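You operate a simulated robot arm through the tools that you are given. There is no shell and no other tool.

Carry out the task below with a simulated robot arm. There is one attempt and no reset: what you move stays moved.

JOB
Anneal the clamped rod, let it cool and free it.
Fine: close the guard, hold the orange button till the joint is blue; when the glow is gone open guard and clamps; leave the rod lying there.

It is judged by the outcome, as a careful person would: the job done as asked, and still so three seconds after it is handed in. It fails if anything else is knocked over, pushed out of place, dropped, spilled or broken.

ROBOT AND FRAMES
A 7-joint arm with a two-finger parallel gripper, fixed in place. Base frame: the origin is at the foot of the arm, x ahead of it, y to its left, z up. Readings come in mm, degrees, newtons and seconds.
With the tool pointing down near the work surface it reaches from about 280 to 520 mm from the base axis. Its first joint turns from -66.0 to 66.0 degrees. Payload 1.57 kg.
The tool frame sits at the grasp point between the pads (the TCP): z along the fingers, y along the line on which they close. The tips reach 30 mm beyond it. Largest opening 110 mm; finger width 24, thickness 12; the body of the gripper, 48 by 112 mm, starts 78 mm behind the TCP.
Orientation is told as [roll, pitch, yaw] about the base's x, y, z axes, in that order, counted from this pose: with the fingers straight down and closing along the base's y, the tool's x points along the base's -x, its y along +y and its z along -z.

CONTROLS
- The arm moves only by the tool arm_command. Its arguments are lists of equal length, an entry for each row: "delta_pos": the shift along the tool's x, y, z in units of 400 mm (1.0 is 400 mm), a list of three; "dr": the turn, a rotation vector about the tool's x, y, z in units of 90 degrees (1.0 is 90 degrees), a list of three. In form: {"delta_pos": [[x, y, z], ...], "dr": [[ax, ay, az], ...]}. A call has 1 to 20 rows; each row is the pose to reach, as a shift and turn from the pose commanded when the call began, along the tool's axes at that moment. "fingers" is the gripper command, from -1 (fully open) to 1 (shut), values between in proportion, set as the call begins (left out, the last holds). A call with a number of a shift or a turn outside -1 to 1 is refused whole. A row lasts 0.2 s, in which the tool goes at most 50 mm and 8.6 degrees; a call with a longer step from one row to the next is refused whole, and so is a gripper value outside its range. Where a pose cannot be reached the arm comes as near as it can. A force on the tool above 50 N (or 10 N above the force at the start of the call, whichever is more), or a blocked arm, ends the call early, and 0.2 s more pass. The fingers move at their own pace (about 108 mm/s each) and stop on an object; they squeeze with about 38 N. The grip force told is the motor's: it shows also when the fingers shut on nothing. Time passes only in rows, and 0.2 s behind the last, so rows that repeat a pose let the fingers close. It gives the time, the measured TCP pose, the force on the tool (base axes), the opening and the grip force at its end, in the units of the frame above (readings bear some noise), with the torque about the TCP (base axes, N m) and any sound that the robot's microphone picked up.
- Cameras (640 x 400 px; columns grow to the right, rows downward): "scene" is fixed at [170.7, -396.7, 1402.3]; the picture's right is [0.72, -0.70, 0.00], its down [-0.40, -0.41, -0.82] and it looks along [0.57, 0.59, -0.57] (base axes); focal length 223 px, centre (320, 200). "wrist" rides on the gripper at [70, 16, -141] in the tool frame; the picture's right is [-0.23, 0.97, 0.00], its down [-0.86, -0.20, -0.48] and it looks along [-0.47, -0.11, 0.88] (tool axes); focal length 222 px, centre (320, 200). There is no depth. A picture from a camera that has moved, and an enlarged one, comes with that camera's place and axes in the base frame and with its lens.
- snapshot(camera): a new picture of that camera. The clock stands still meanwhile.
- zoom(camera, box): a new picture of the part [left, top, right, bottom] of that camera's present view, enlarged. The clock stands still meanwhile.
- hand_in(): hands the job in; it is judged then, once.

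Nothing tells you positions but the pictures and the camera data. Unless the task says otherwise, let go and move clear before handing in.

The tools are called after ">>>" as a command line: name --argument value ..., lists and objects as JSON in quotes. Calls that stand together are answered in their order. arm_command: Moves the arm, as the interface text tells. Its arguments: {"type":"object","properties":{"delta_pos":{"type":"array","items":{"type":"array","items":{"type":"number"}}},"dr":{"type":"array","items":{"type":"array","items":{"type":"number"}}},"fingers":{"type":"number"}},"required":["delta_pos","dr"]} The other tools are called the same way: snapshot (camera) takes a picture; zoom (camera, box) takes an enlarged picture of a part of a camera's view; hand_in () hands the job in.

At the start:

```text
time: 0.0
tool_pos: [348.0, 16.2, 1290.0]
ee_rot: [0.0, 0.0, 0.0]
ft_force: [-1.0, 0.3, -0.1]
ft_torque: [0.03, 0.02, 0.06]
finger_gap: 110.0
grasp_force: 0.1
```

scene: 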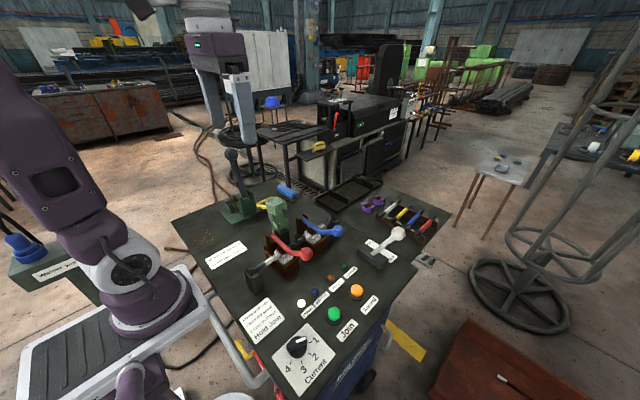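
wrist: 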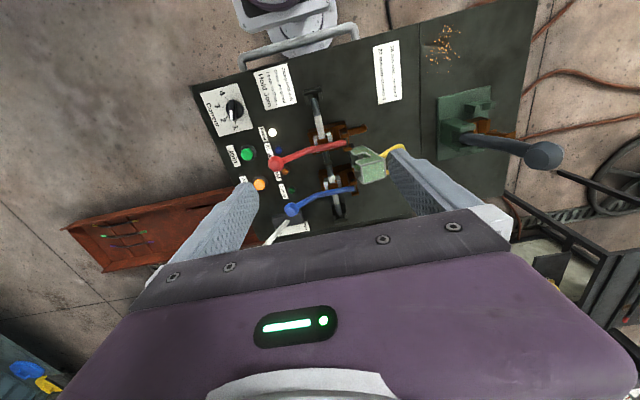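

I see a bench with a butt welder: red and blue clamp levers, a green guard, and green and orange buttons. I'll zoom in on both cameras to locate things before moving.

>>> zoom --camera "scene" --box '[220, 180, 380, 280]'

>>> zoom --camera "scene" --box '[230, 250, 390, 350]'

>>> zoom --camera "scene" --box '[320, 180, 480, 280]'

>>> zoom --camera "wrist" --box '[220, 80, 420, 240]'

```text
4.00 times, centred on (300, 230) of scene
camera zoom: at [170.7, -396.7, 1402.3], right [0.72, -0.7, 0.0], down [-0.4, -0.41, -0.82], along [0.57, 0.59, -0.57], focal length 894 px, centre (400, 80)
```

zoom: 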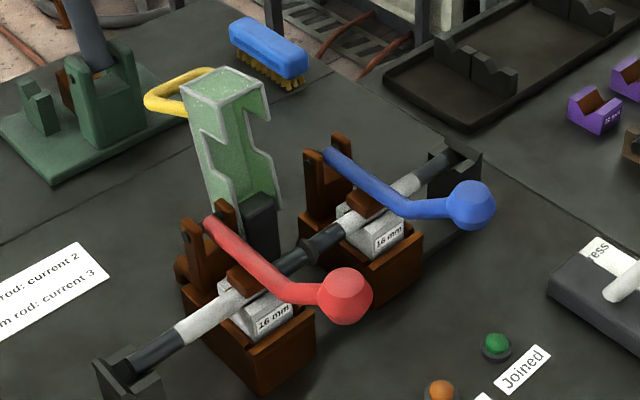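

```text
4.00 times, centred on (310, 300) of scene
camera zoom: at [170.7, -396.7, 1402.3], right [0.72, -0.7, 0.0], down [-0.4, -0.41, -0.82], along [0.57, 0.59, -0.57], focal length 894 px, centre (360, -200)
```

zoom: 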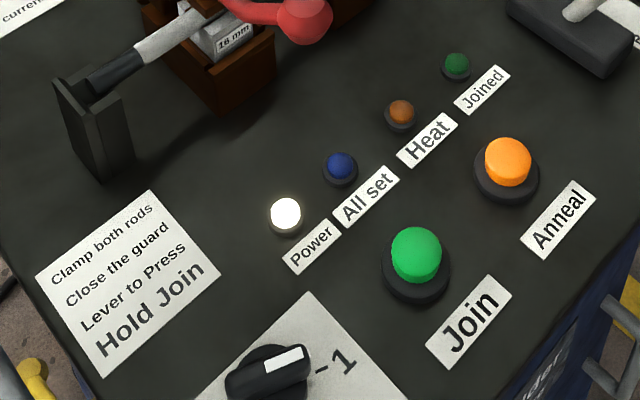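

```text
4.00 times, centred on (400, 230) of scene
camera zoom: at [170.7, -396.7, 1402.3], right [0.72, -0.7, 0.0], down [-0.4, -0.41, -0.82], along [0.57, 0.59, -0.57], focal length 894 px, centre (0, 80)
```

zoom: 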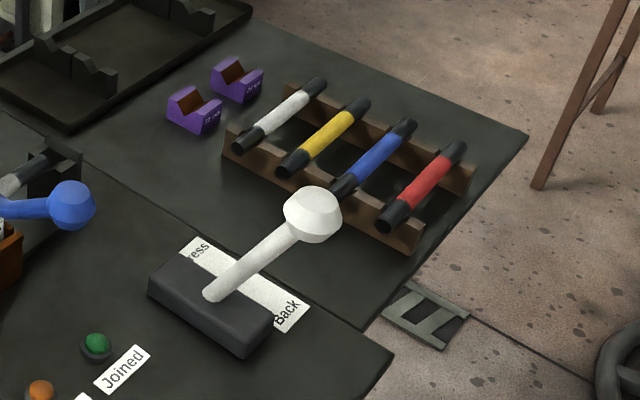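

```text
2.50 times, centred on (320, 160) of wrist
camera zoom: at [277.4, 32.8, 1431.8], right [0.23, 0.97, 0.0], down [0.86, -0.2, 0.48], along [0.47, -0.11, -0.88], focal length 555 px, centre (320, 300)
```

zoom: 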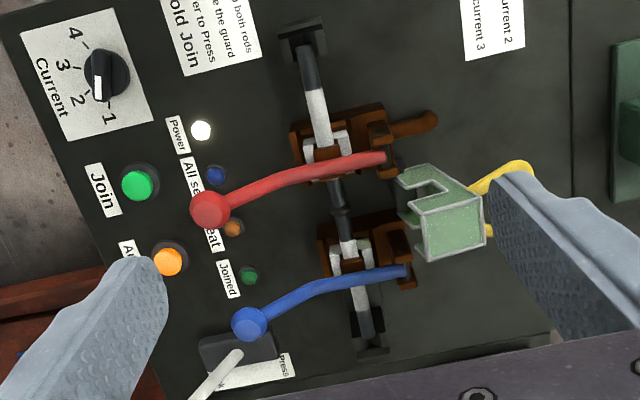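

The bench top seems to be at about z≈815 mm, with the orange button near (503,-202) and the clamp knobs near (411,-95) and (531,-95). I'll read the labels and look more closely at the rod and guard.

>>> zoom --camera "wrist" --box '[240, 30, 420, 142]'

>>> zoom --camera "scene" --box '[260, 190, 340, 240]'

>>> zoom --camera "wrist" --box '[300, 120, 420, 195]'

>>> zoom --camera "scene" --box '[200, 230, 280, 280]'

>>> zoom --camera "scene" --box '[265, 320, 345, 370]'

```text
3.56 times, centred on (330, 86) of wrist
camera zoom: at [277.4, 32.8, 1431.8], right [0.23, 0.97, 0.0], down [0.86, -0.2, 0.48], along [0.47, -0.11, -0.88], focal length 790 px, centre (284, 605)
```

zoom: 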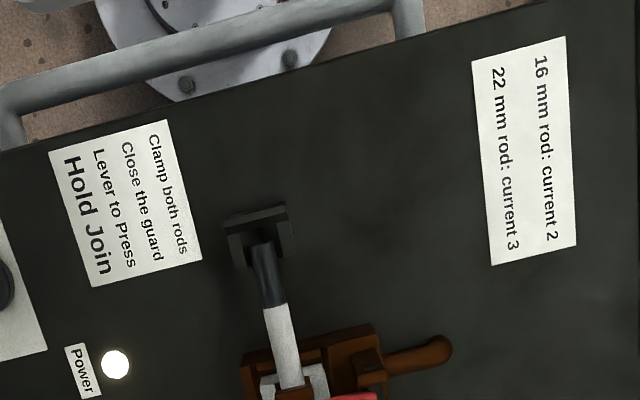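

```text
8.00 times, centred on (300, 215) of scene
camera zoom: at [170.7, -396.7, 1402.3], right [0.72, -0.7, 0.0], down [-0.4, -0.41, -0.82], along [0.57, 0.59, -0.57], focal length 1787 px, centre (480, 80)
```

zoom: 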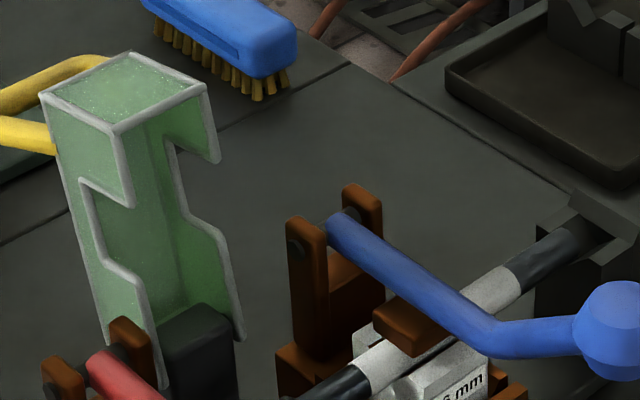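

```text
5.33 times, centred on (360, 158) of wrist
camera zoom: at [277.4, 32.8, 1431.8], right [0.23, 0.97, 0.0], down [0.86, -0.2, 0.48], along [0.47, -0.11, -0.88], focal length 1185 px, centre (107, 427)
```

zoom: 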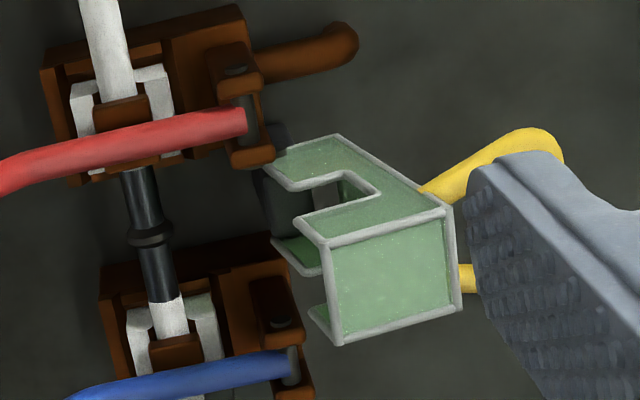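

```text
8.00 times, centred on (240, 255) of scene
camera zoom: at [170.7, -396.7, 1402.3], right [0.72, -0.7, 0.0], down [-0.4, -0.41, -0.82], along [0.57, 0.59, -0.57], focal length 1787 px, centre (960, -240)
```

zoom: 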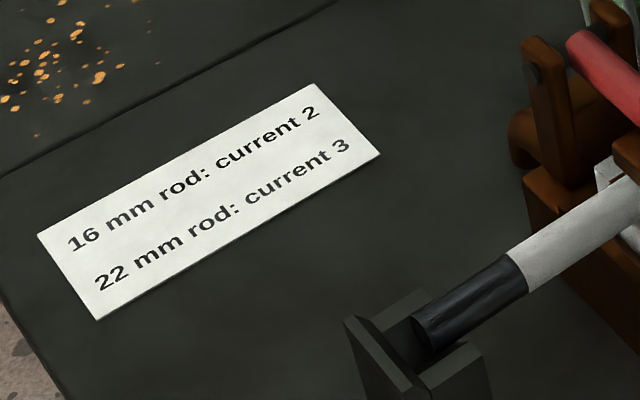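

```text
8.00 times, centred on (305, 345) of scene
camera zoom: at [170.7, -396.7, 1402.3], right [0.72, -0.7, 0.0], down [-0.4, -0.41, -0.82], along [0.57, 0.59, -0.57], focal length 1787 px, centre (440, -960)
```

zoom: 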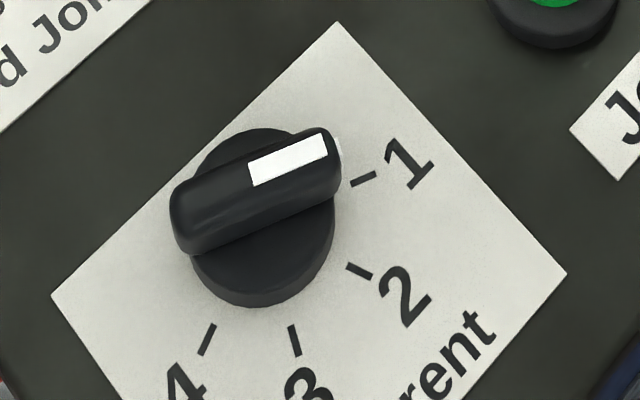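

The guard stands open at roughly x 438–482, y 75–118, with its top at z≈1018. The joint is near (462,10,905), and the current knob stays untouched because the job doesn't mention it. I'll lower the arm above the guard for a closer view.

>>> arm_command --delta_pos '[[-0.016, 0.047, 0.065], [-0.032, 0.094, 0.13], [-0.048, 0.141, 0.195], [-0.064, 0.188, 0.26], [-0.08, 0.235, 0.325]]' --dr '[[0, 0, 0], [0, 0, 0], [0, 0, 0], [0, 0, 0], [0, 0, 0]]'

>>> snapshot --camera "wrist"

>>> snapshot --camera "scene"

```text
time: 1.2
tool_pos: [379.4, 112.2, 1160.0]
ee_rot: [0.0, 0.0, -0.1]
ft_force: [0.1, -0.2, -0.3]
ft_torque: [-0.02, 0.01, 0.01]
finger_gap: 109.8
grasp_force: 0.1
```

```text
taken
camera wrist: at [308.5, 127.7, 1302.3], right [0.23, 0.97, 0.0], down [0.86, -0.2, 0.48], along [0.47, -0.11, -0.88], focal length 222 px, centre (320, 200)
```

wrist: 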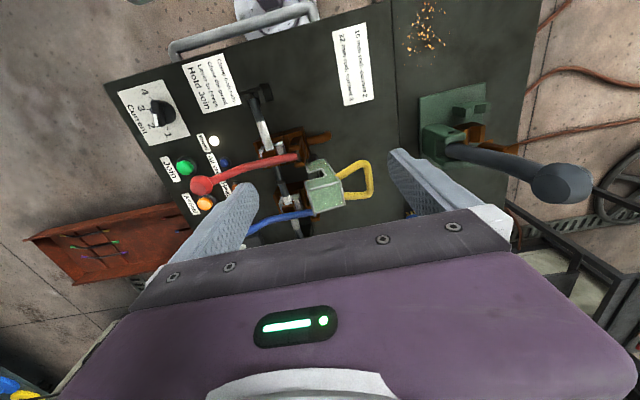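

```text
taken
```

scene: 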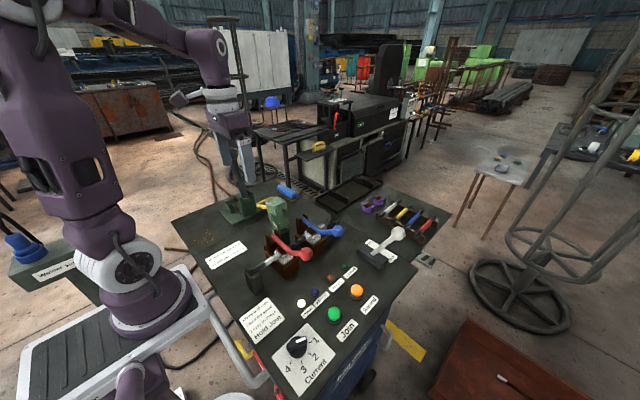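

>>> zoom --camera "wrist" --box '[220, 110, 420, 235]'

>>> zoom --camera "scene" --box '[220, 180, 360, 270]'

```text
3.20 times, centred on (320, 172) of wrist
camera zoom: at [308.5, 127.7, 1302.3], right [0.23, 0.97, 0.0], down [0.86, -0.2, 0.48], along [0.47, -0.11, -0.88], focal length 711 px, centre (320, 288)
```

zoom: 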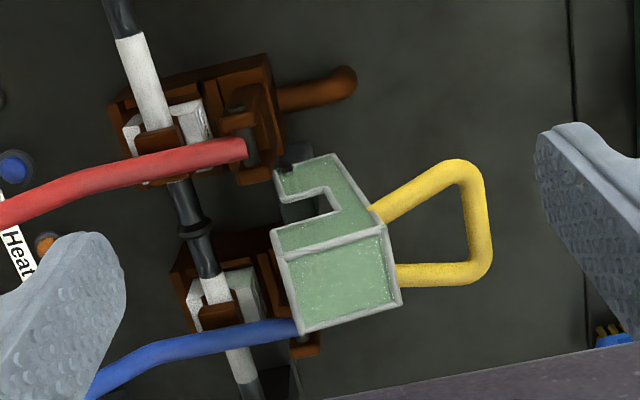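

```text
4.44 times, centred on (290, 225) of scene
camera zoom: at [170.7, -396.7, 1402.3], right [0.72, -0.7, 0.0], down [-0.4, -0.41, -0.82], along [0.57, 0.59, -0.57], focal length 993 px, centre (453, 89)
```

zoom: 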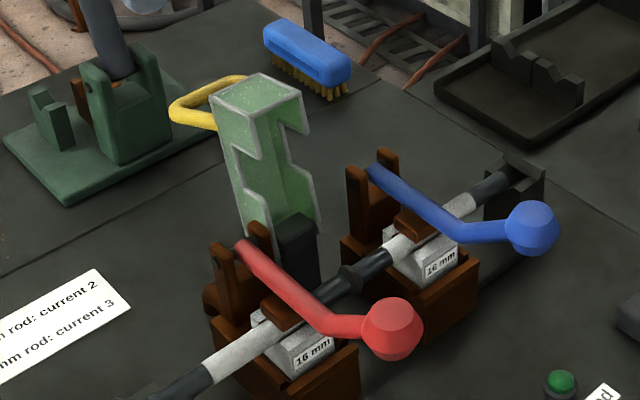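

The yellow handle bar runs along x, from about x=432 to 488, at y≈165, z≈982. I'll partly close the fingers and move above the bar to check its position.

>>> arm_command --delta_pos '[[-0.05, 0.0325, 0.0425], [-0.1, 0.065, 0.085], [-0.15, 0.0975, 0.1275], [-0.2, 0.13, 0.17]]' --dr '[[0, 0, 0], [0, 0, 0], [0, 0, 0], [0, 0, 0]]' --fingers 0.27

>>> snapshot --camera "wrist"

>>> zoom --camera "scene" --box '[220, 150, 360, 270]'

```text
time: 2.2
tool_pos: [457.1, 161.1, 1090.6]
ee_rot: [0.0, 0.0, 0.0]
ft_force: [-0.4, 0.5, 0.5]
ft_torque: [-0.03, 0.01, -0.02]
finger_gap: 40.2
grasp_force: 0.0
```

```text
taken
camera wrist: at [388.3, 178.6, 1232.2], right [0.23, 0.97, 0.0], down [0.85, -0.2, 0.48], along [0.47, -0.11, -0.88], focal length 222 px, centre (320, 200)
```

wrist: 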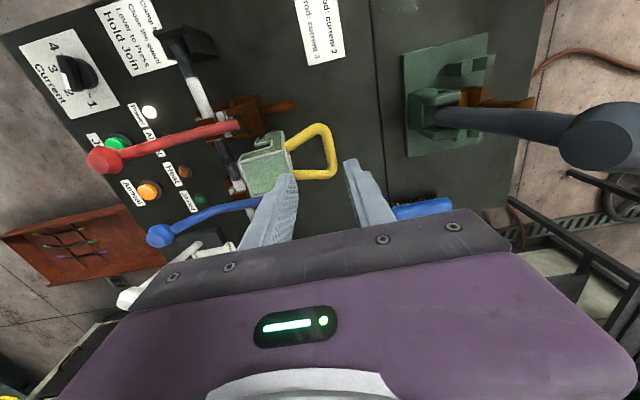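

```text
3.33 times, centred on (290, 210) of scene
camera zoom: at [170.7, -396.7, 1402.3], right [0.72, -0.7, 0.0], down [-0.4, -0.41, -0.82], along [0.57, 0.59, -0.57], focal length 745 px, centre (420, 167)
```

zoom: 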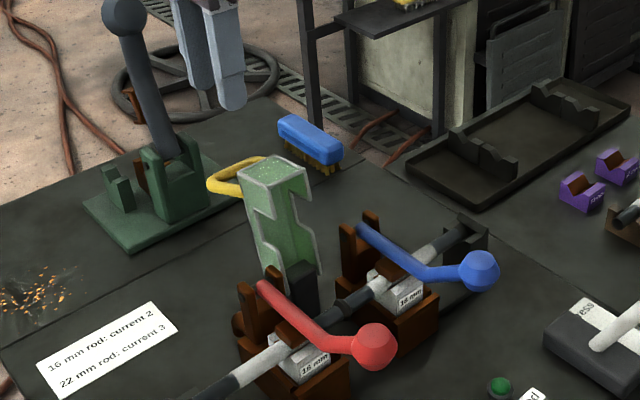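

>>> zoom --camera "wrist" --box '[220, 100, 380, 200]'

>>> zoom --camera "scene" --box '[255, 190, 315, 240]'

```text
4.00 times, centred on (300, 150) of wrist
camera zoom: at [388.3, 178.6, 1232.2], right [0.23, 0.97, 0.0], down [0.85, -0.2, 0.48], along [0.47, -0.11, -0.88], focal length 888 px, centre (400, 400)
```

zoom: 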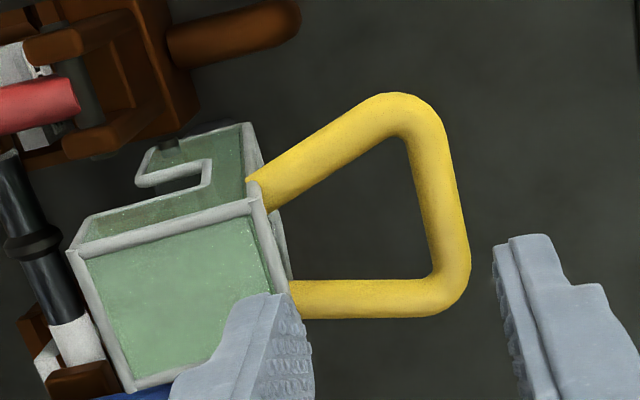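

```text
8.00 times, centred on (285, 215) of scene
camera zoom: at [170.7, -396.7, 1402.3], right [0.72, -0.7, 0.0], down [-0.4, -0.41, -0.82], along [0.57, 0.59, -0.57], focal length 1787 px, centre (600, 80)
```

zoom: 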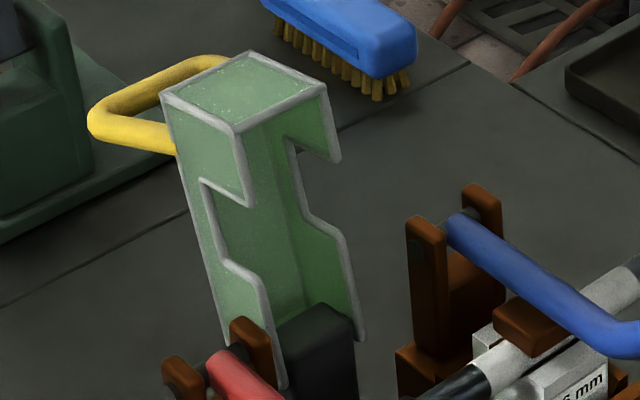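

The bar is at y≈171, z≈977 and the hinge is near (y 80, z 888), so closing the guard carries the bar over to about y≈-10. I'll lower the fingers so they straddle the bar.

>>> arm_command --delta_pos '[[0, 0.0225, 0], [0, 0.0225, 0.075], [0, 0.0225, 0.15], [0, 0.0225, 0.2], [0, 0.0225, 0.25]]' --dr '[[0, 0, 0], [0, 0, 0], [0, 0, 0], [0, 0, 0], [0, 0, 0]]'

>>> zoom --camera "wrist" --box '[200, 90, 440, 240]'

>>> zoom --camera "scene" --box '[200, 150, 360, 260]'

```text
time: 3.4
tool_pos: [459.7, 174.3, 992.1]
ee_rot: [0.1, -0.2, 0.0]
ft_force: [8.1, 2.0, 7.9]
ft_torque: [-0.2, -0.04, 0.24]
finger_gap: 38.1
grasp_force: 0.1
```

```text
2.67 times, centred on (320, 165) of wrist
camera zoom: at [389.3, 189.3, 1133.6], right [0.23, 0.97, 0.0], down [0.85, -0.2, 0.48], along [0.47, -0.11, -0.88], focal length 592 px, centre (320, 293)
```

zoom: 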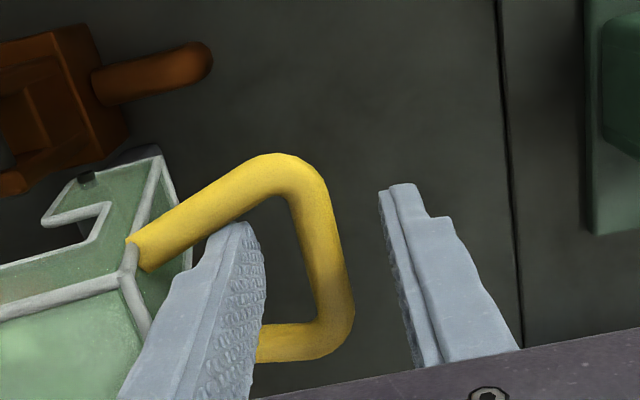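

```text
3.64 times, centred on (280, 205) of scene
camera zoom: at [170.8, -396.7, 1402.3], right [0.72, -0.7, 0.0], down [-0.4, -0.41, -0.82], along [0.57, 0.59, -0.57], focal length 812 px, centre (466, 182)
```

zoom: 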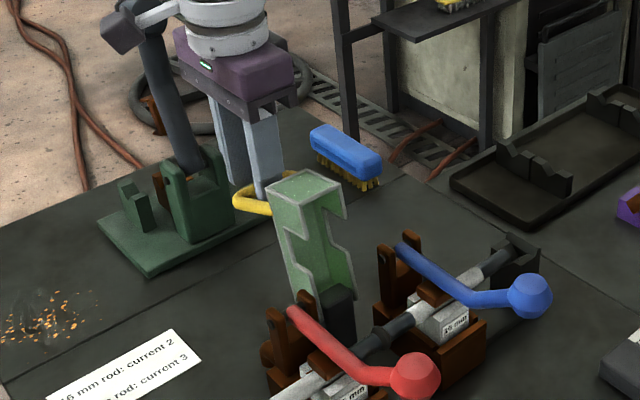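

There's a light contact (about 8 N in +x and +z), so the finger seems to be touching the handle's near leg. I'll look closer before moving.

>>> zoom --camera "scene" --box '[250, 170, 306, 205]'

>>> zoom --camera "wrist" --box '[260, 130, 380, 230]'

```text
11.43 times, centred on (278, 188) of scene
camera zoom: at [170.8, -396.7, 1402.3], right [0.72, -0.7, 0.0], down [-0.4, -0.41, -0.82], along [0.57, 0.59, -0.57], focal length 2553 px, centre (800, 343)
```

zoom: 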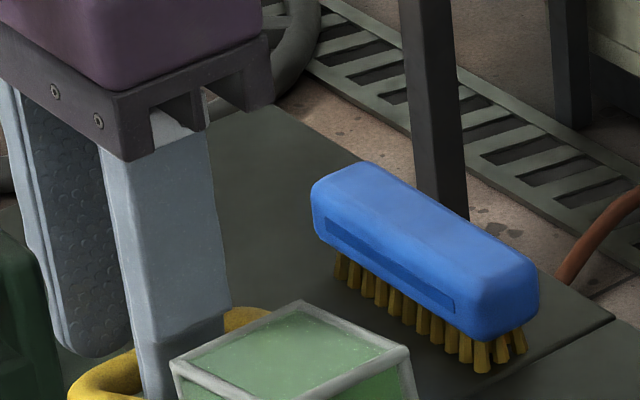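

```text
4.00 times, centred on (320, 180) of wrist
camera zoom: at [389.3, 189.3, 1133.6], right [0.23, 0.97, 0.0], down [0.85, -0.2, 0.48], along [0.47, -0.11, -0.88], focal length 888 px, centre (320, 280)
```

zoom: 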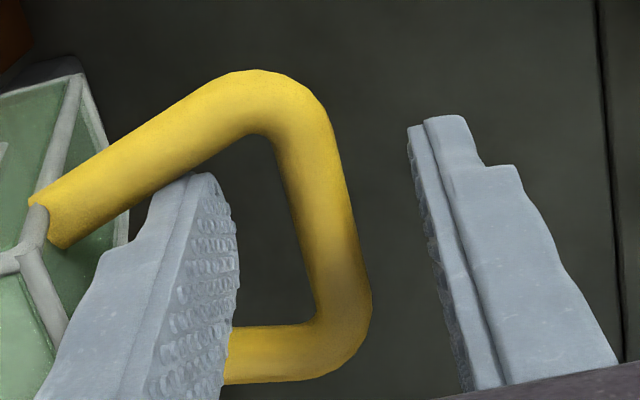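

The handle's near leg is skewed, and the finger's edge is just touching it. I'll lift slightly, shift +4.5 mm in x and come down again, which should centre the finger between the legs.

>>> arm_command --delta_pos '[[0, 0, -0.05], [-0.012, -0.005, -0.05], [-0.012, -0.005, -0.02], [-0.012, -0.005, 0.0]]' --dr '[[0, 0, 0], [0, 0, 0], [0, 0, 0], [0, 0, 0]]' --fingers 0.27

>>> zoom --camera "wrist" --box '[260, 130, 380, 230]'

>>> zoom --camera "scene" --box '[244, 178, 308, 218]'

```text
time: 4.4
tool_pos: [465.8, 169.8, 990.4]
ee_rot: [0.0, 0.0, 0.1]
ft_force: [-0.1, 0.0, -0.1]
ft_torque: [0.03, -0.03, 0.02]
finger_gap: 40.3
grasp_force: 0.1
```

```text
4.00 times, centred on (320, 180) of wrist
camera zoom: at [395.3, 185.7, 1132.9], right [0.23, 0.97, 0.0], down [0.86, -0.2, 0.48], along [0.47, -0.11, -0.88], focal length 888 px, centre (320, 280)
```

zoom: 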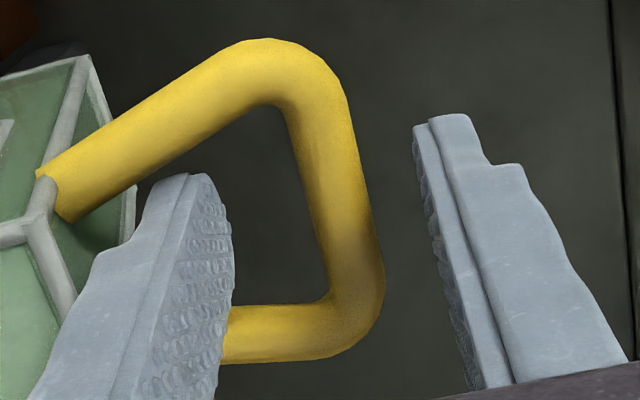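

```text
10.00 times, centred on (276, 198) of scene
camera zoom: at [170.7, -396.7, 1402.3], right [0.72, -0.7, 0.0], down [-0.4, -0.41, -0.82], along [0.57, 0.59, -0.57], focal length 2234 px, centre (760, 220)
```

zoom: 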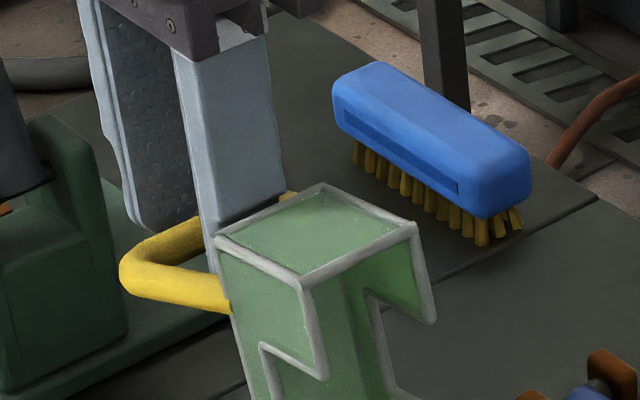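

The fingers now straddle the bar with no contact force. I'll narrow the gap around it and swing the guard along its arc toward the top.

>>> arm_command --delta_pos '[[0, 0, 0], [-0.0, -0.023, -0.015], [0, -0.0455, -0.0325], [0, -0.0693, -0.0475], [0, -0.0938, -0.06], [0, -0.1195, -0.07]]' --dr '[[0, 0, 0], [0, 0, 0], [0, 0, 0], [0, 0, 0], [0, 0, 0], [0, 0, 0]]' --fingers 0.55

>>> zoom --camera "wrist" --box '[220, 110, 400, 240]'

>>> zoom --camera "scene" --box '[230, 160, 330, 240]'

```text
time: 5.8
tool_pos: [464.0, 121.0, 1018.0]
ee_rot: [0.0, 0.1, 0.0]
ft_force: [0.5, 0.8, -0.1]
ft_torque: [0.05, -0.02, 0.01]
finger_gap: 25.0
grasp_force: 0.3
```

```text
3.08 times, centred on (310, 175) of wrist
camera zoom: at [394.2, 137.5, 1161.8], right [0.23, 0.97, 0.0], down [0.86, -0.2, 0.48], along [0.47, -0.11, -0.88], focal length 684 px, centre (351, 277)
```

zoom: 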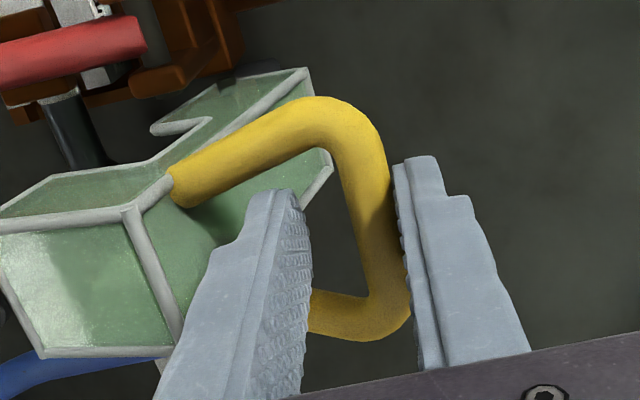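

```text
5.00 times, centred on (280, 200) of scene
camera zoom: at [170.7, -396.7, 1402.3], right [0.72, -0.7, 0.0], down [-0.4, -0.41, -0.82], along [0.57, 0.59, -0.57], focal length 1117 px, centre (520, 200)
```

zoom: 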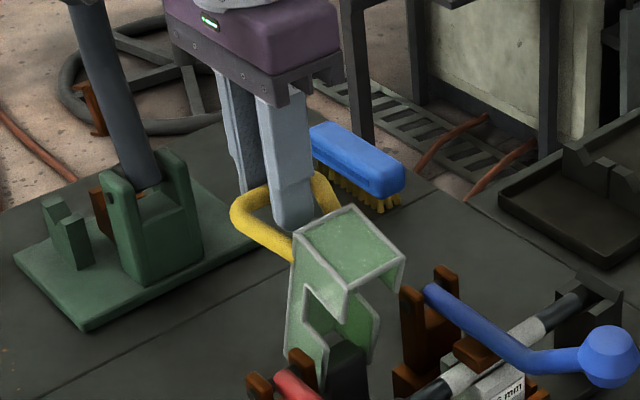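

The guard is following the fingers smoothly. I'll carry on over the top of the arc.

>>> arm_command --delta_pos '[[0, -0.0263, -0.0093], [0, -0.0535, -0.015], [0, -0.081, -0.0188], [0, -0.1085, -0.02], [0, -0.1335, -0.0188], [0, -0.1585, -0.015]]' --dr '[[0, 0, 0], [0, 0, 0], [0, 0, 0], [0, 0, 0], [0, 0, 0], [0, 0, 0]]'

>>> zoom --camera "wrist" --box '[220, 110, 400, 240]'

>>> zoom --camera "scene" --box '[230, 160, 350, 256]'

```text
time: 7.2
tool_pos: [464.1, 58.2, 1025.3]
ee_rot: [0.0, 0.0, 0.0]
ft_force: [1.1, 0.4, -0.1]
ft_torque: [-0.01, 0.01, 0.01]
finger_gap: 25.1
grasp_force: 0.2
```

```text
3.08 times, centred on (310, 175) of wrist
camera zoom: at [394.1, 74.2, 1167.5], right [0.23, 0.97, 0.0], down [0.85, -0.2, 0.48], along [0.47, -0.11, -0.88], focal length 684 px, centre (351, 277)
```

zoom: 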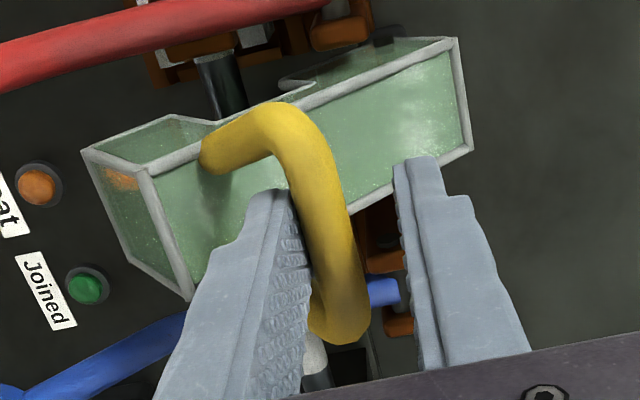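

```text
4.17 times, centred on (290, 208) of scene
camera zoom: at [170.7, -396.7, 1402.3], right [0.72, -0.7, 0.0], down [-0.4, -0.41, -0.82], along [0.57, 0.59, -0.57], focal length 931 px, centre (445, 167)
```

zoom: 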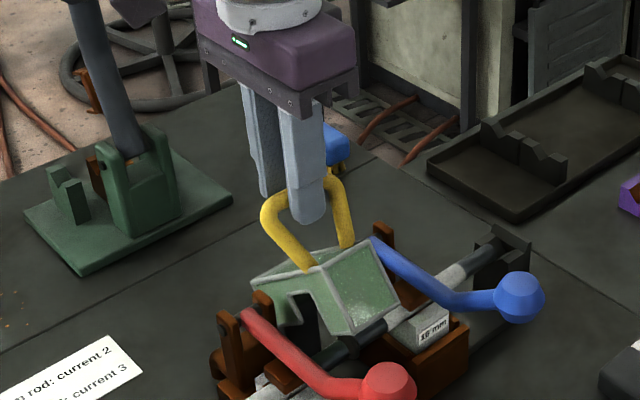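

The guard is past the top and resting gently on the inner finger, and it's translucent enough to see through. I'll lower it the rest of the way in controlled steps.

>>> arm_command --delta_pos '[[0, -0.01, 0.0075], [0, -0.036, 0.015], [0, -0.0618, 0.025], [0, -0.0863, 0.0375], [0, -0.1095, 0.0525], [0, -0.1315, 0.07]]' --dr '[[0, 0, 0], [0, 0, 0], [0, 0, 0], [0, 0, 0], [0, 0, 0], [0, 0, 0]]'

>>> zoom --camera "wrist" --box '[220, 110, 400, 240]'

>>> zoom --camera "scene" --box '[230, 160, 350, 256]'

```text
time: 8.6
tool_pos: [464.4, 4.1, 996.7]
ee_rot: [0.0, 0.1, 0.0]
ft_force: [0.3, -0.7, 0.2]
ft_torque: [0.01, 0.01, -0.02]
finger_gap: 25.2
grasp_force: 0.3
```

```text
3.08 times, centred on (310, 175) of wrist
camera zoom: at [394.7, 21.9, 1138.6], right [0.23, 0.97, 0.0], down [0.86, -0.2, 0.48], along [0.47, -0.11, -0.88], focal length 684 px, centre (351, 277)
```

zoom: 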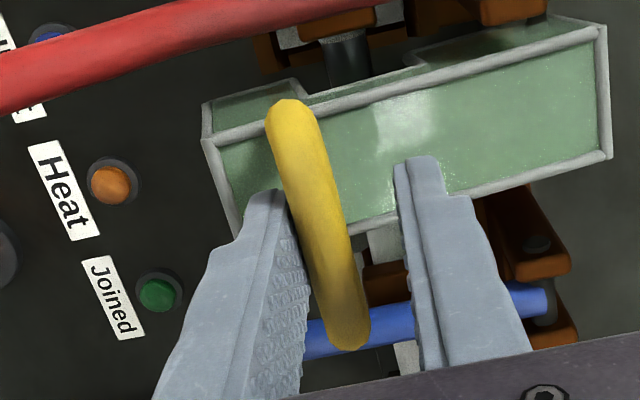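

```text
4.17 times, centred on (290, 208) of scene
camera zoom: at [170.7, -396.7, 1402.3], right [0.72, -0.7, 0.0], down [-0.4, -0.41, -0.82], along [0.57, 0.59, -0.57], focal length 931 px, centre (445, 167)
```

zoom: 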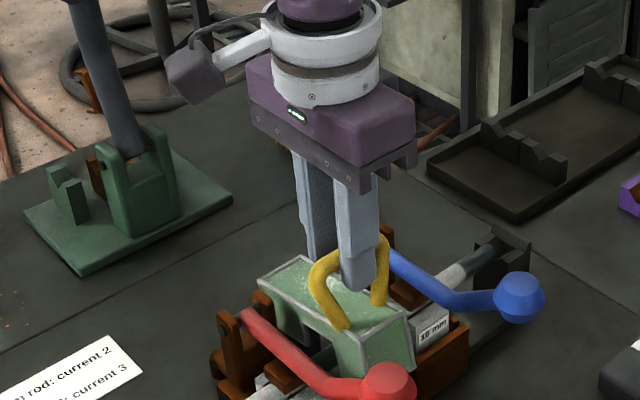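

The guard is nearly closed, with a little travel left. I'll ease it down further and check whether it has seated.

>>> arm_command --delta_pos '[[0, -0.0105, 0.01], [0, -0.0205, 0.02], [0, -0.03, 0.03], [0, -0.0393, 0.04]]' --dr '[[0, 0, 0], [0, 0, 0], [0, 0, 0], [0, 0, 0]]'

>>> zoom --camera "wrist" --box '[180, 90, 400, 240]'

>>> zoom --camera "scene" --box '[240, 190, 360, 296]'

```text
time: 9.6
tool_pos: [464.6, -10.5, 980.9]
ee_rot: [0.0, 0.1, -0.1]
ft_force: [0.1, -0.9, -0.1]
ft_torque: [-0.02, -0.01, 0.02]
finger_gap: 25.5
grasp_force: 0.1
```

```text
2.67 times, centred on (290, 165) of wrist
camera zoom: at [394.3, 6.6, 1123.5], right [0.23, 0.97, 0.0], down [0.85, -0.2, 0.48], along [0.47, -0.11, -0.88], focal length 592 px, centre (400, 293)
```

zoom: 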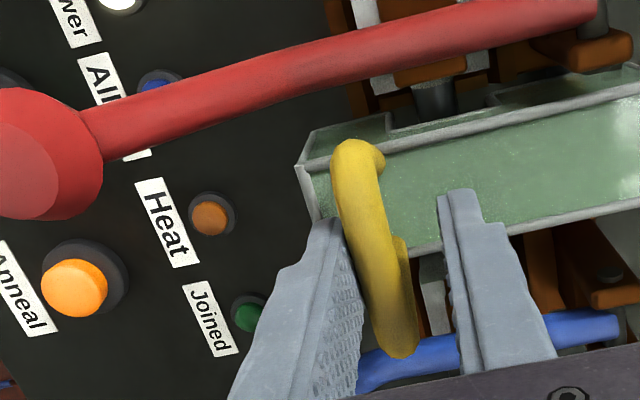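

```text
3.77 times, centred on (300, 243) of scene
camera zoom: at [170.7, -396.7, 1402.3], right [0.72, -0.7, 0.0], down [-0.4, -0.41, -0.82], along [0.57, 0.59, -0.57], focal length 843 px, centre (396, 38)
```

zoom: 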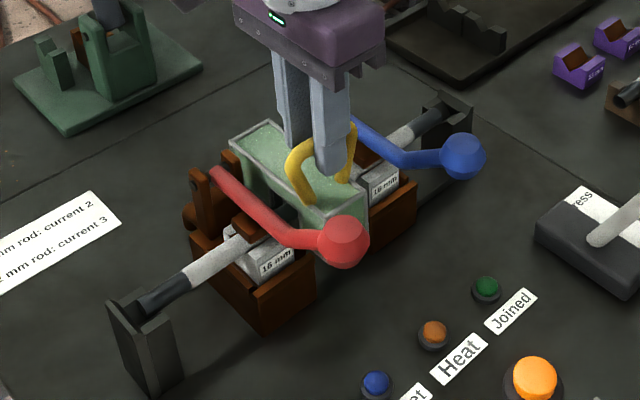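

>>> arm_command --delta_pos '[[0, -0.009, 0.012], [0, -0.017, 0.024], [0, -0.025, 0.024]]' --dr '[[0, 0, 0], [0, 0, 0], [0, 0, 0]]'

>>> zoom --camera "wrist" --box '[180, 90, 400, 240]'

>>> zoom --camera "scene" --box '[270, 210, 370, 310]'

```text
time: 10.4
tool_pos: [463.9, -20.5, 972.0]
ee_rot: [0.0, 0.1, -0.1]
ft_force: [0.1, -0.2, -1.3]
ft_torque: [-0.01, -0.04, 0.0]
finger_gap: 24.6
grasp_force: 0.0
```

```text
2.67 times, centred on (290, 165) of wrist
camera zoom: at [394.3, -3.5, 1113.5], right [0.23, 0.97, 0.0], down [0.86, -0.2, 0.48], along [0.47, -0.11, -0.88], focal length 592 px, centre (400, 293)
```

zoom: 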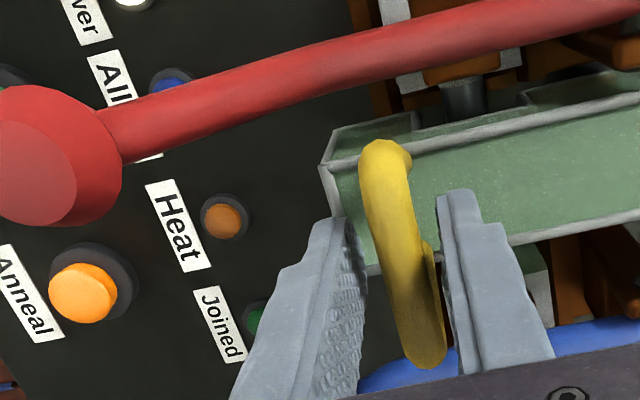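

```text
4.00 times, centred on (320, 260) of scene
camera zoom: at [170.7, -396.7, 1402.3], right [0.72, -0.7, 0.0], down [-0.4, -0.41, -0.82], along [0.57, 0.59, -0.57], focal length 894 px, centre (320, -40)
```

zoom: 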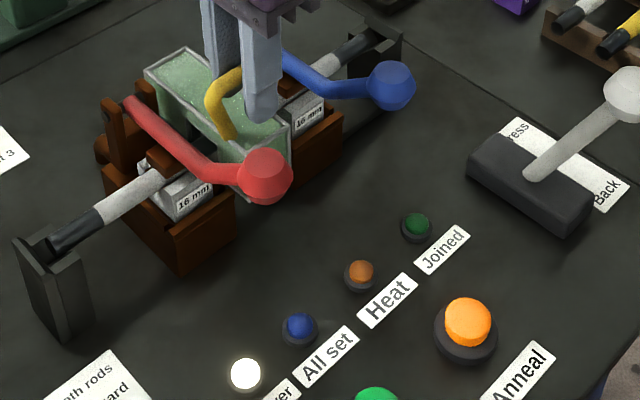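

The bar has stopped following and now sits by the other finger, so the guard seems seated. I'll nudge it lightly toward closed to confirm it's against its stop.

>>> arm_command --delta_pos '[[0, -0.01, 0], [0, -0.018, 0.0]]' --dr '[[0, 0, 0], [0, 0, 0]]'

>>> zoom --camera "wrist" --box '[180, 90, 400, 240]'

>>> zoom --camera "scene" --box '[270, 210, 350, 270]'

```text
time: 11.0
tool_pos: [463.1, -27.1, 971.9]
ee_rot: [0.0, 0.0, 0.0]
ft_force: [-0.5, 4.6, 1.9]
ft_torque: [0.05, 0.0, 0.0]
finger_gap: 28.2
grasp_force: 1.9
```

```text
2.67 times, centred on (290, 165) of wrist
camera zoom: at [394.1, -10.0, 1113.6], right [0.23, 0.97, 0.0], down [0.86, -0.2, 0.48], along [0.47, -0.11, -0.88], focal length 592 px, centre (400, 293)
```

zoom: 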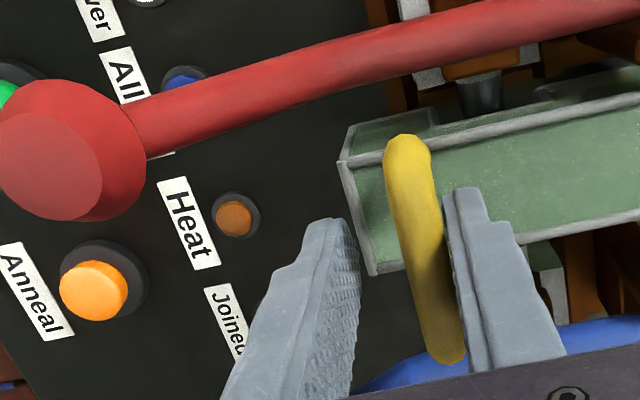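

```text
6.67 times, centred on (310, 240) of scene
camera zoom: at [170.7, -396.6, 1402.3], right [0.72, -0.7, 0.0], down [-0.4, -0.41, -0.82], along [0.57, 0.59, -0.57], focal length 1489 px, centre (387, -67)
```

zoom: 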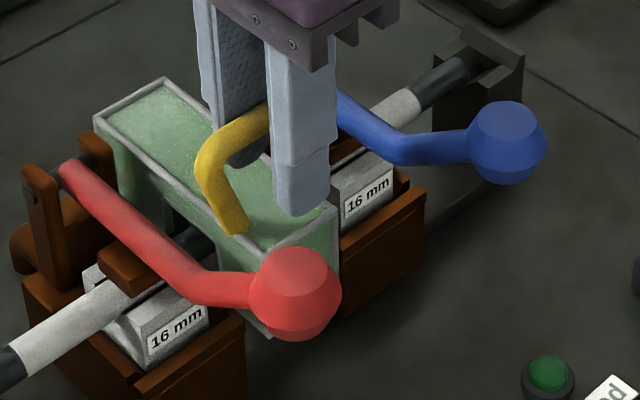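

The guard is firmly at its stop (4.6 N against the nudge). I'll release the bar and lift straight up clear of it.

>>> arm_command --delta_pos '[[0, 0.018, 0], [0, 0.018, -0.05], [0, 0.018, -0.15], [0, 0.018, -0.25], [0, 0.018, -0.35]]' --dr '[[0, 0, 0], [0, 0, 0], [0, 0, 0], [0, 0, 0], [0, 0, 0]]'

>>> zoom --camera "scene" --box '[240, 190, 400, 300]'

>>> snapshot --camera "wrist"

```text
time: 12.2
tool_pos: [465.2, -19.1, 1112.7]
ee_rot: [0.0, 0.0, -0.1]
ft_force: [0.2, 0.0, 0.0]
ft_torque: [0.01, -0.01, 0.03]
finger_gap: 24.6
grasp_force: 0.0
```

```text
3.64 times, centred on (320, 245) of scene
camera zoom: at [170.7, -396.7, 1402.3], right [0.72, -0.7, 0.0], down [-0.4, -0.41, -0.82], along [0.57, 0.59, -0.57], focal length 812 px, centre (320, 36)
```

zoom: 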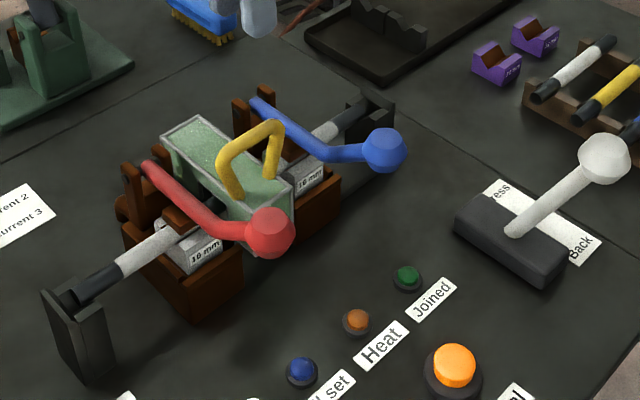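

```text
taken
camera wrist: at [395.1, -2.8, 1254.1], right [0.23, 0.97, 0.0], down [0.86, -0.2, 0.48], along [0.47, -0.11, -0.88], focal length 222 px, centre (320, 200)
```

wrist: 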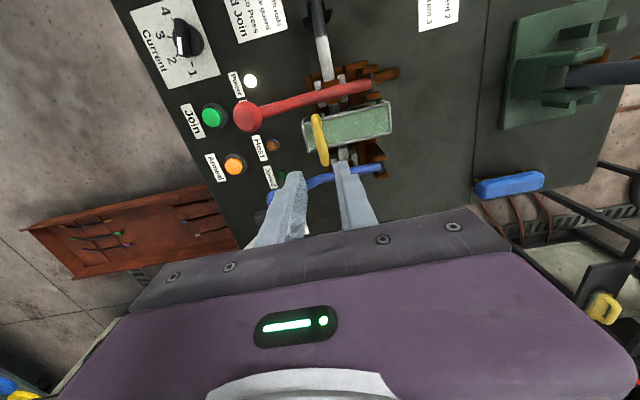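

The guard is closed over the joint and the button top is near (502,-200,840). That's at the edge of the arm's reach, so I'll close the fingers, tilt the tool 20° outward and hover above the orange button.

>>> arm_command --delta_pos '[[-0.0164, -0.089, 0.025], [-0.0327, -0.178, 0.05], [-0.0491, -0.267, 0.075], [-0.0654, -0.356, 0.1], [-0.0818, -0.4448, 0.125], [-0.0818, -0.4448, 0.209], [-0.0818, -0.4448, 0.293], [-0.0818, -0.4448, 0.377], [-0.0818, -0.4448, 0.461], [-0.0818, -0.4448, 0.461]]' --dr '[[0.0166, -0.0412, 0], [0.0332, -0.0825, 0], [0.0497, -0.1237, 0], [0.0663, -0.165, 0], [0.0829, -0.2062, 0], [0.0829, -0.2062, 0], [0.0829, -0.2062, 0], [0.0829, -0.2062, 0], [0.0829, -0.2062, 0], [0.0829, -0.2062, 0]]' --fingers 1

>>> snapshot --camera "wrist"

>>> snapshot --camera "scene"

```text
time: 14.4
tool_pos: [497.9, -198.4, 928.5]
ee_rot: [-7.8, -18.6, 1.2]
ft_force: [0.0, -0.2, -0.5]
ft_torque: [0.01, -0.05, 0.0]
finger_gap: 0.0
grasp_force: 21.8
```

```text
taken
camera wrist: at [386.9, -165.8, 1036.7], right [0.24, 0.97, -0.05], down [0.65, -0.12, 0.75], along [0.72, -0.21, -0.66], focal length 222 px, centre (320, 200)
```

wrist: 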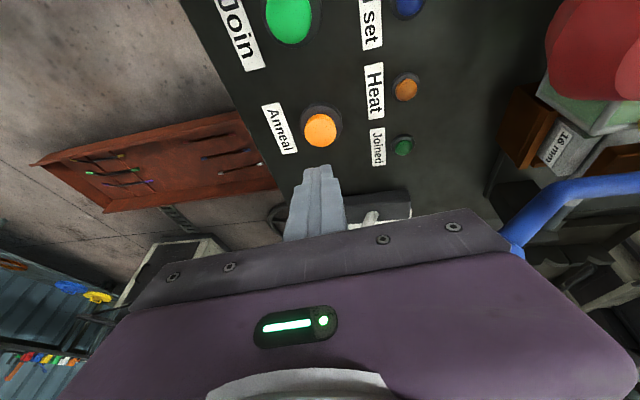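

```text
taken
```

scene: 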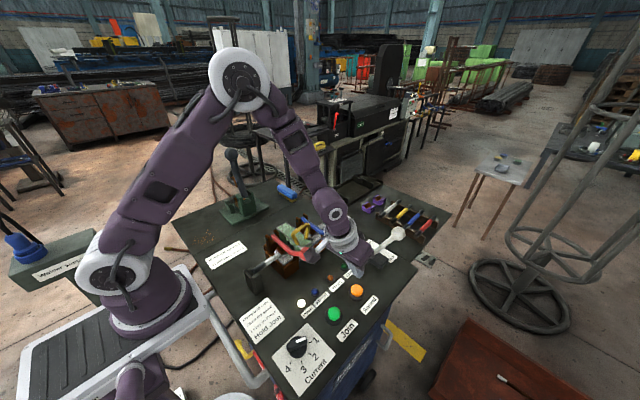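

>>> zoom --camera "scene" --box '[250, 200, 410, 310]'

>>> zoom --camera "scene" --box '[275, 215, 335, 260]'

>>> zoom --camera "wrist" --box '[260, 80, 420, 220]'

```text
3.64 times, centred on (330, 255) of scene
camera zoom: at [170.7, -396.7, 1402.3], right [0.72, -0.7, 0.0], down [-0.4, -0.41, -0.82], along [0.57, 0.59, -0.57], focal length 812 px, centre (284, 0)
```

zoom: 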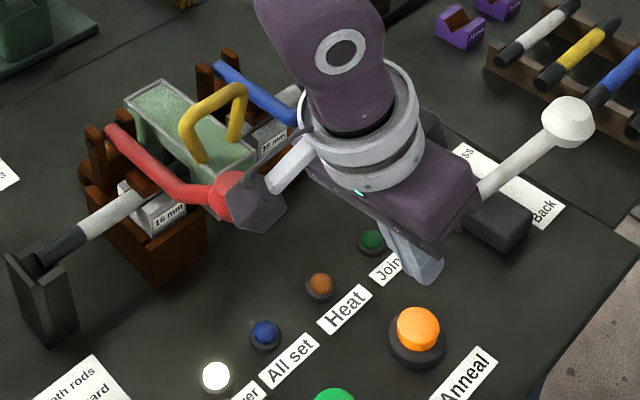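

```text
8.89 times, centred on (305, 238) of scene
camera zoom: at [170.7, -396.7, 1402.3], right [0.72, -0.7, 0.0], down [-0.4, -0.41, -0.82], along [0.57, 0.59, -0.57], focal length 1986 px, centre (453, -133)
```

zoom: 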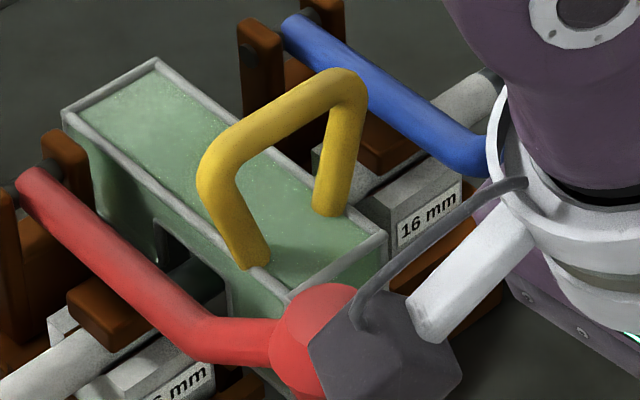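

```text
2.86 times, centred on (340, 150) of wrist
camera zoom: at [386.9, -165.8, 1036.7], right [0.24, 0.97, -0.05], down [0.65, -0.12, 0.75], along [0.72, -0.21, -0.66], focal length 635 px, centre (263, 343)
```

zoom: 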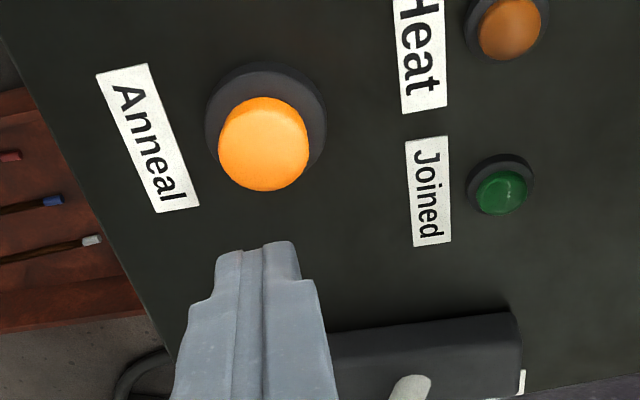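

The view of the joint through the guard from the scene camera should stay clear, around (296,240). I'll take a baseline close-up of the joint area before pressing.

>>> zoom --camera "scene" --box '[282, 226, 314, 250]'

>>> zoom --camera "scene" --box '[330, 270, 390, 310]'

```text
16.00 times, centred on (298, 238) of scene
camera zoom: at [170.7, -396.7, 1402.3], right [0.72, -0.7, 0.0], down [-0.4, -0.41, -0.82], along [0.57, 0.59, -0.57], focal length 3574 px, centre (672, -408)
```

zoom: 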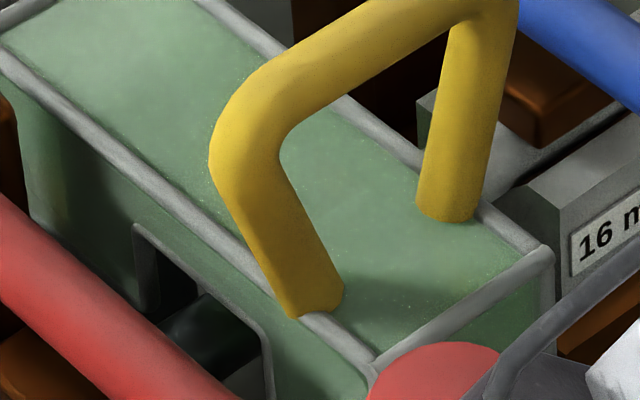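

```text
10.00 times, centred on (360, 290) of scene
camera zoom: at [170.7, -396.7, 1402.3], right [0.72, -0.7, 0.0], down [-0.4, -0.41, -0.82], along [0.57, 0.59, -0.57], focal length 2234 px, centre (-80, -700)
```

zoom: 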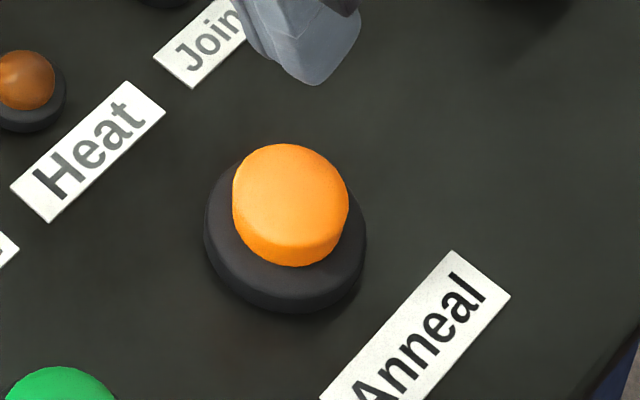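

The tip lines up with the button centre for a straight vertical descent. I'll go down to just above the button top.

>>> arm_command --delta_pos '[[0.0198, 0.008, 0.0588], [0.0396, 0.016, 0.1175], [0.0428, 0.0173, 0.1269]]' --dr '[[0, 0, 0], [0, 0, 0], [0, 0, 0]]'

>>> zoom --camera "scene" --box '[280, 210, 400, 310]'

>>> zoom --camera "wrist" --box '[240, 80, 640, 330]'

```text
time: 15.2
tool_pos: [496.6, -197.8, 872.1]
ee_rot: [-7.7, -18.5, 1.3]
ft_force: [0.0, -0.3, 1.0]
ft_torque: [0.0, -0.01, -0.03]
finger_gap: 0.1
grasp_force: 21.2
```

```text
4.00 times, centred on (340, 260) of scene
camera zoom: at [170.7, -396.7, 1402.3], right [0.72, -0.7, 0.0], down [-0.4, -0.41, -0.82], along [0.57, 0.59, -0.57], focal length 894 px, centre (240, -40)
```

zoom: 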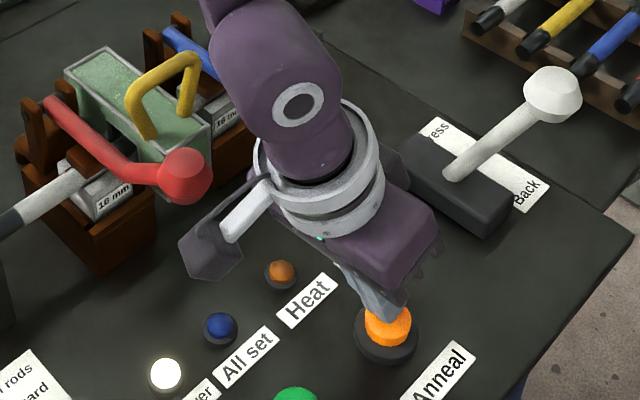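

```text
1.60 times, centred on (440, 205) of wrist
camera zoom: at [386.4, -165.8, 982.0], right [0.24, 0.97, -0.05], down [0.65, -0.12, 0.75], along [0.72, -0.21, -0.66], focal length 355 px, centre (128, 192)
```

zoom: 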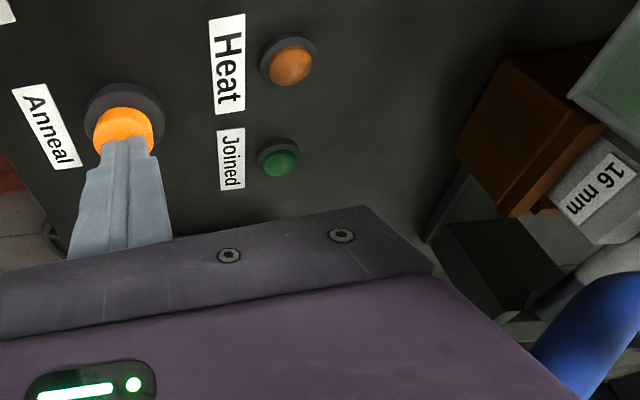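

The tip is right over the orange button. I'll press down a few millimetres at a time and watch the force.

>>> arm_command --delta_pos '[[0.0032, 0.0013, 0.0094], [0.0063, 0.0026, 0.0188]]' --dr '[[0, 0, 0], [0, 0, 0]]'

>>> zoom --camera "scene" --box '[280, 210, 400, 310]'

```text
time: 15.8
tool_pos: [497.2, -198.1, 866.7]
ee_rot: [-7.7, -18.6, 1.2]
ft_force: [-1.2, -0.5, 3.1]
ft_torque: [-0.04, 0.05, -0.01]
finger_gap: 0.2
grasp_force: 21.2
heard: click
```

```text
4.00 times, centred on (340, 260) of scene
camera zoom: at [170.6, -396.7, 1402.3], right [0.72, -0.7, 0.0], down [-0.4, -0.41, -0.82], along [0.57, 0.59, -0.57], focal length 894 px, centre (240, -40)
```

zoom: 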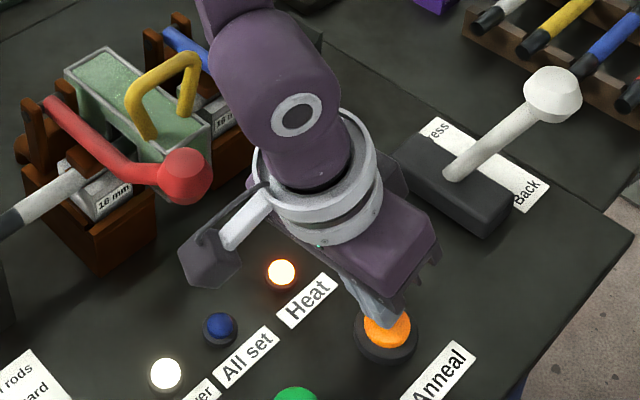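

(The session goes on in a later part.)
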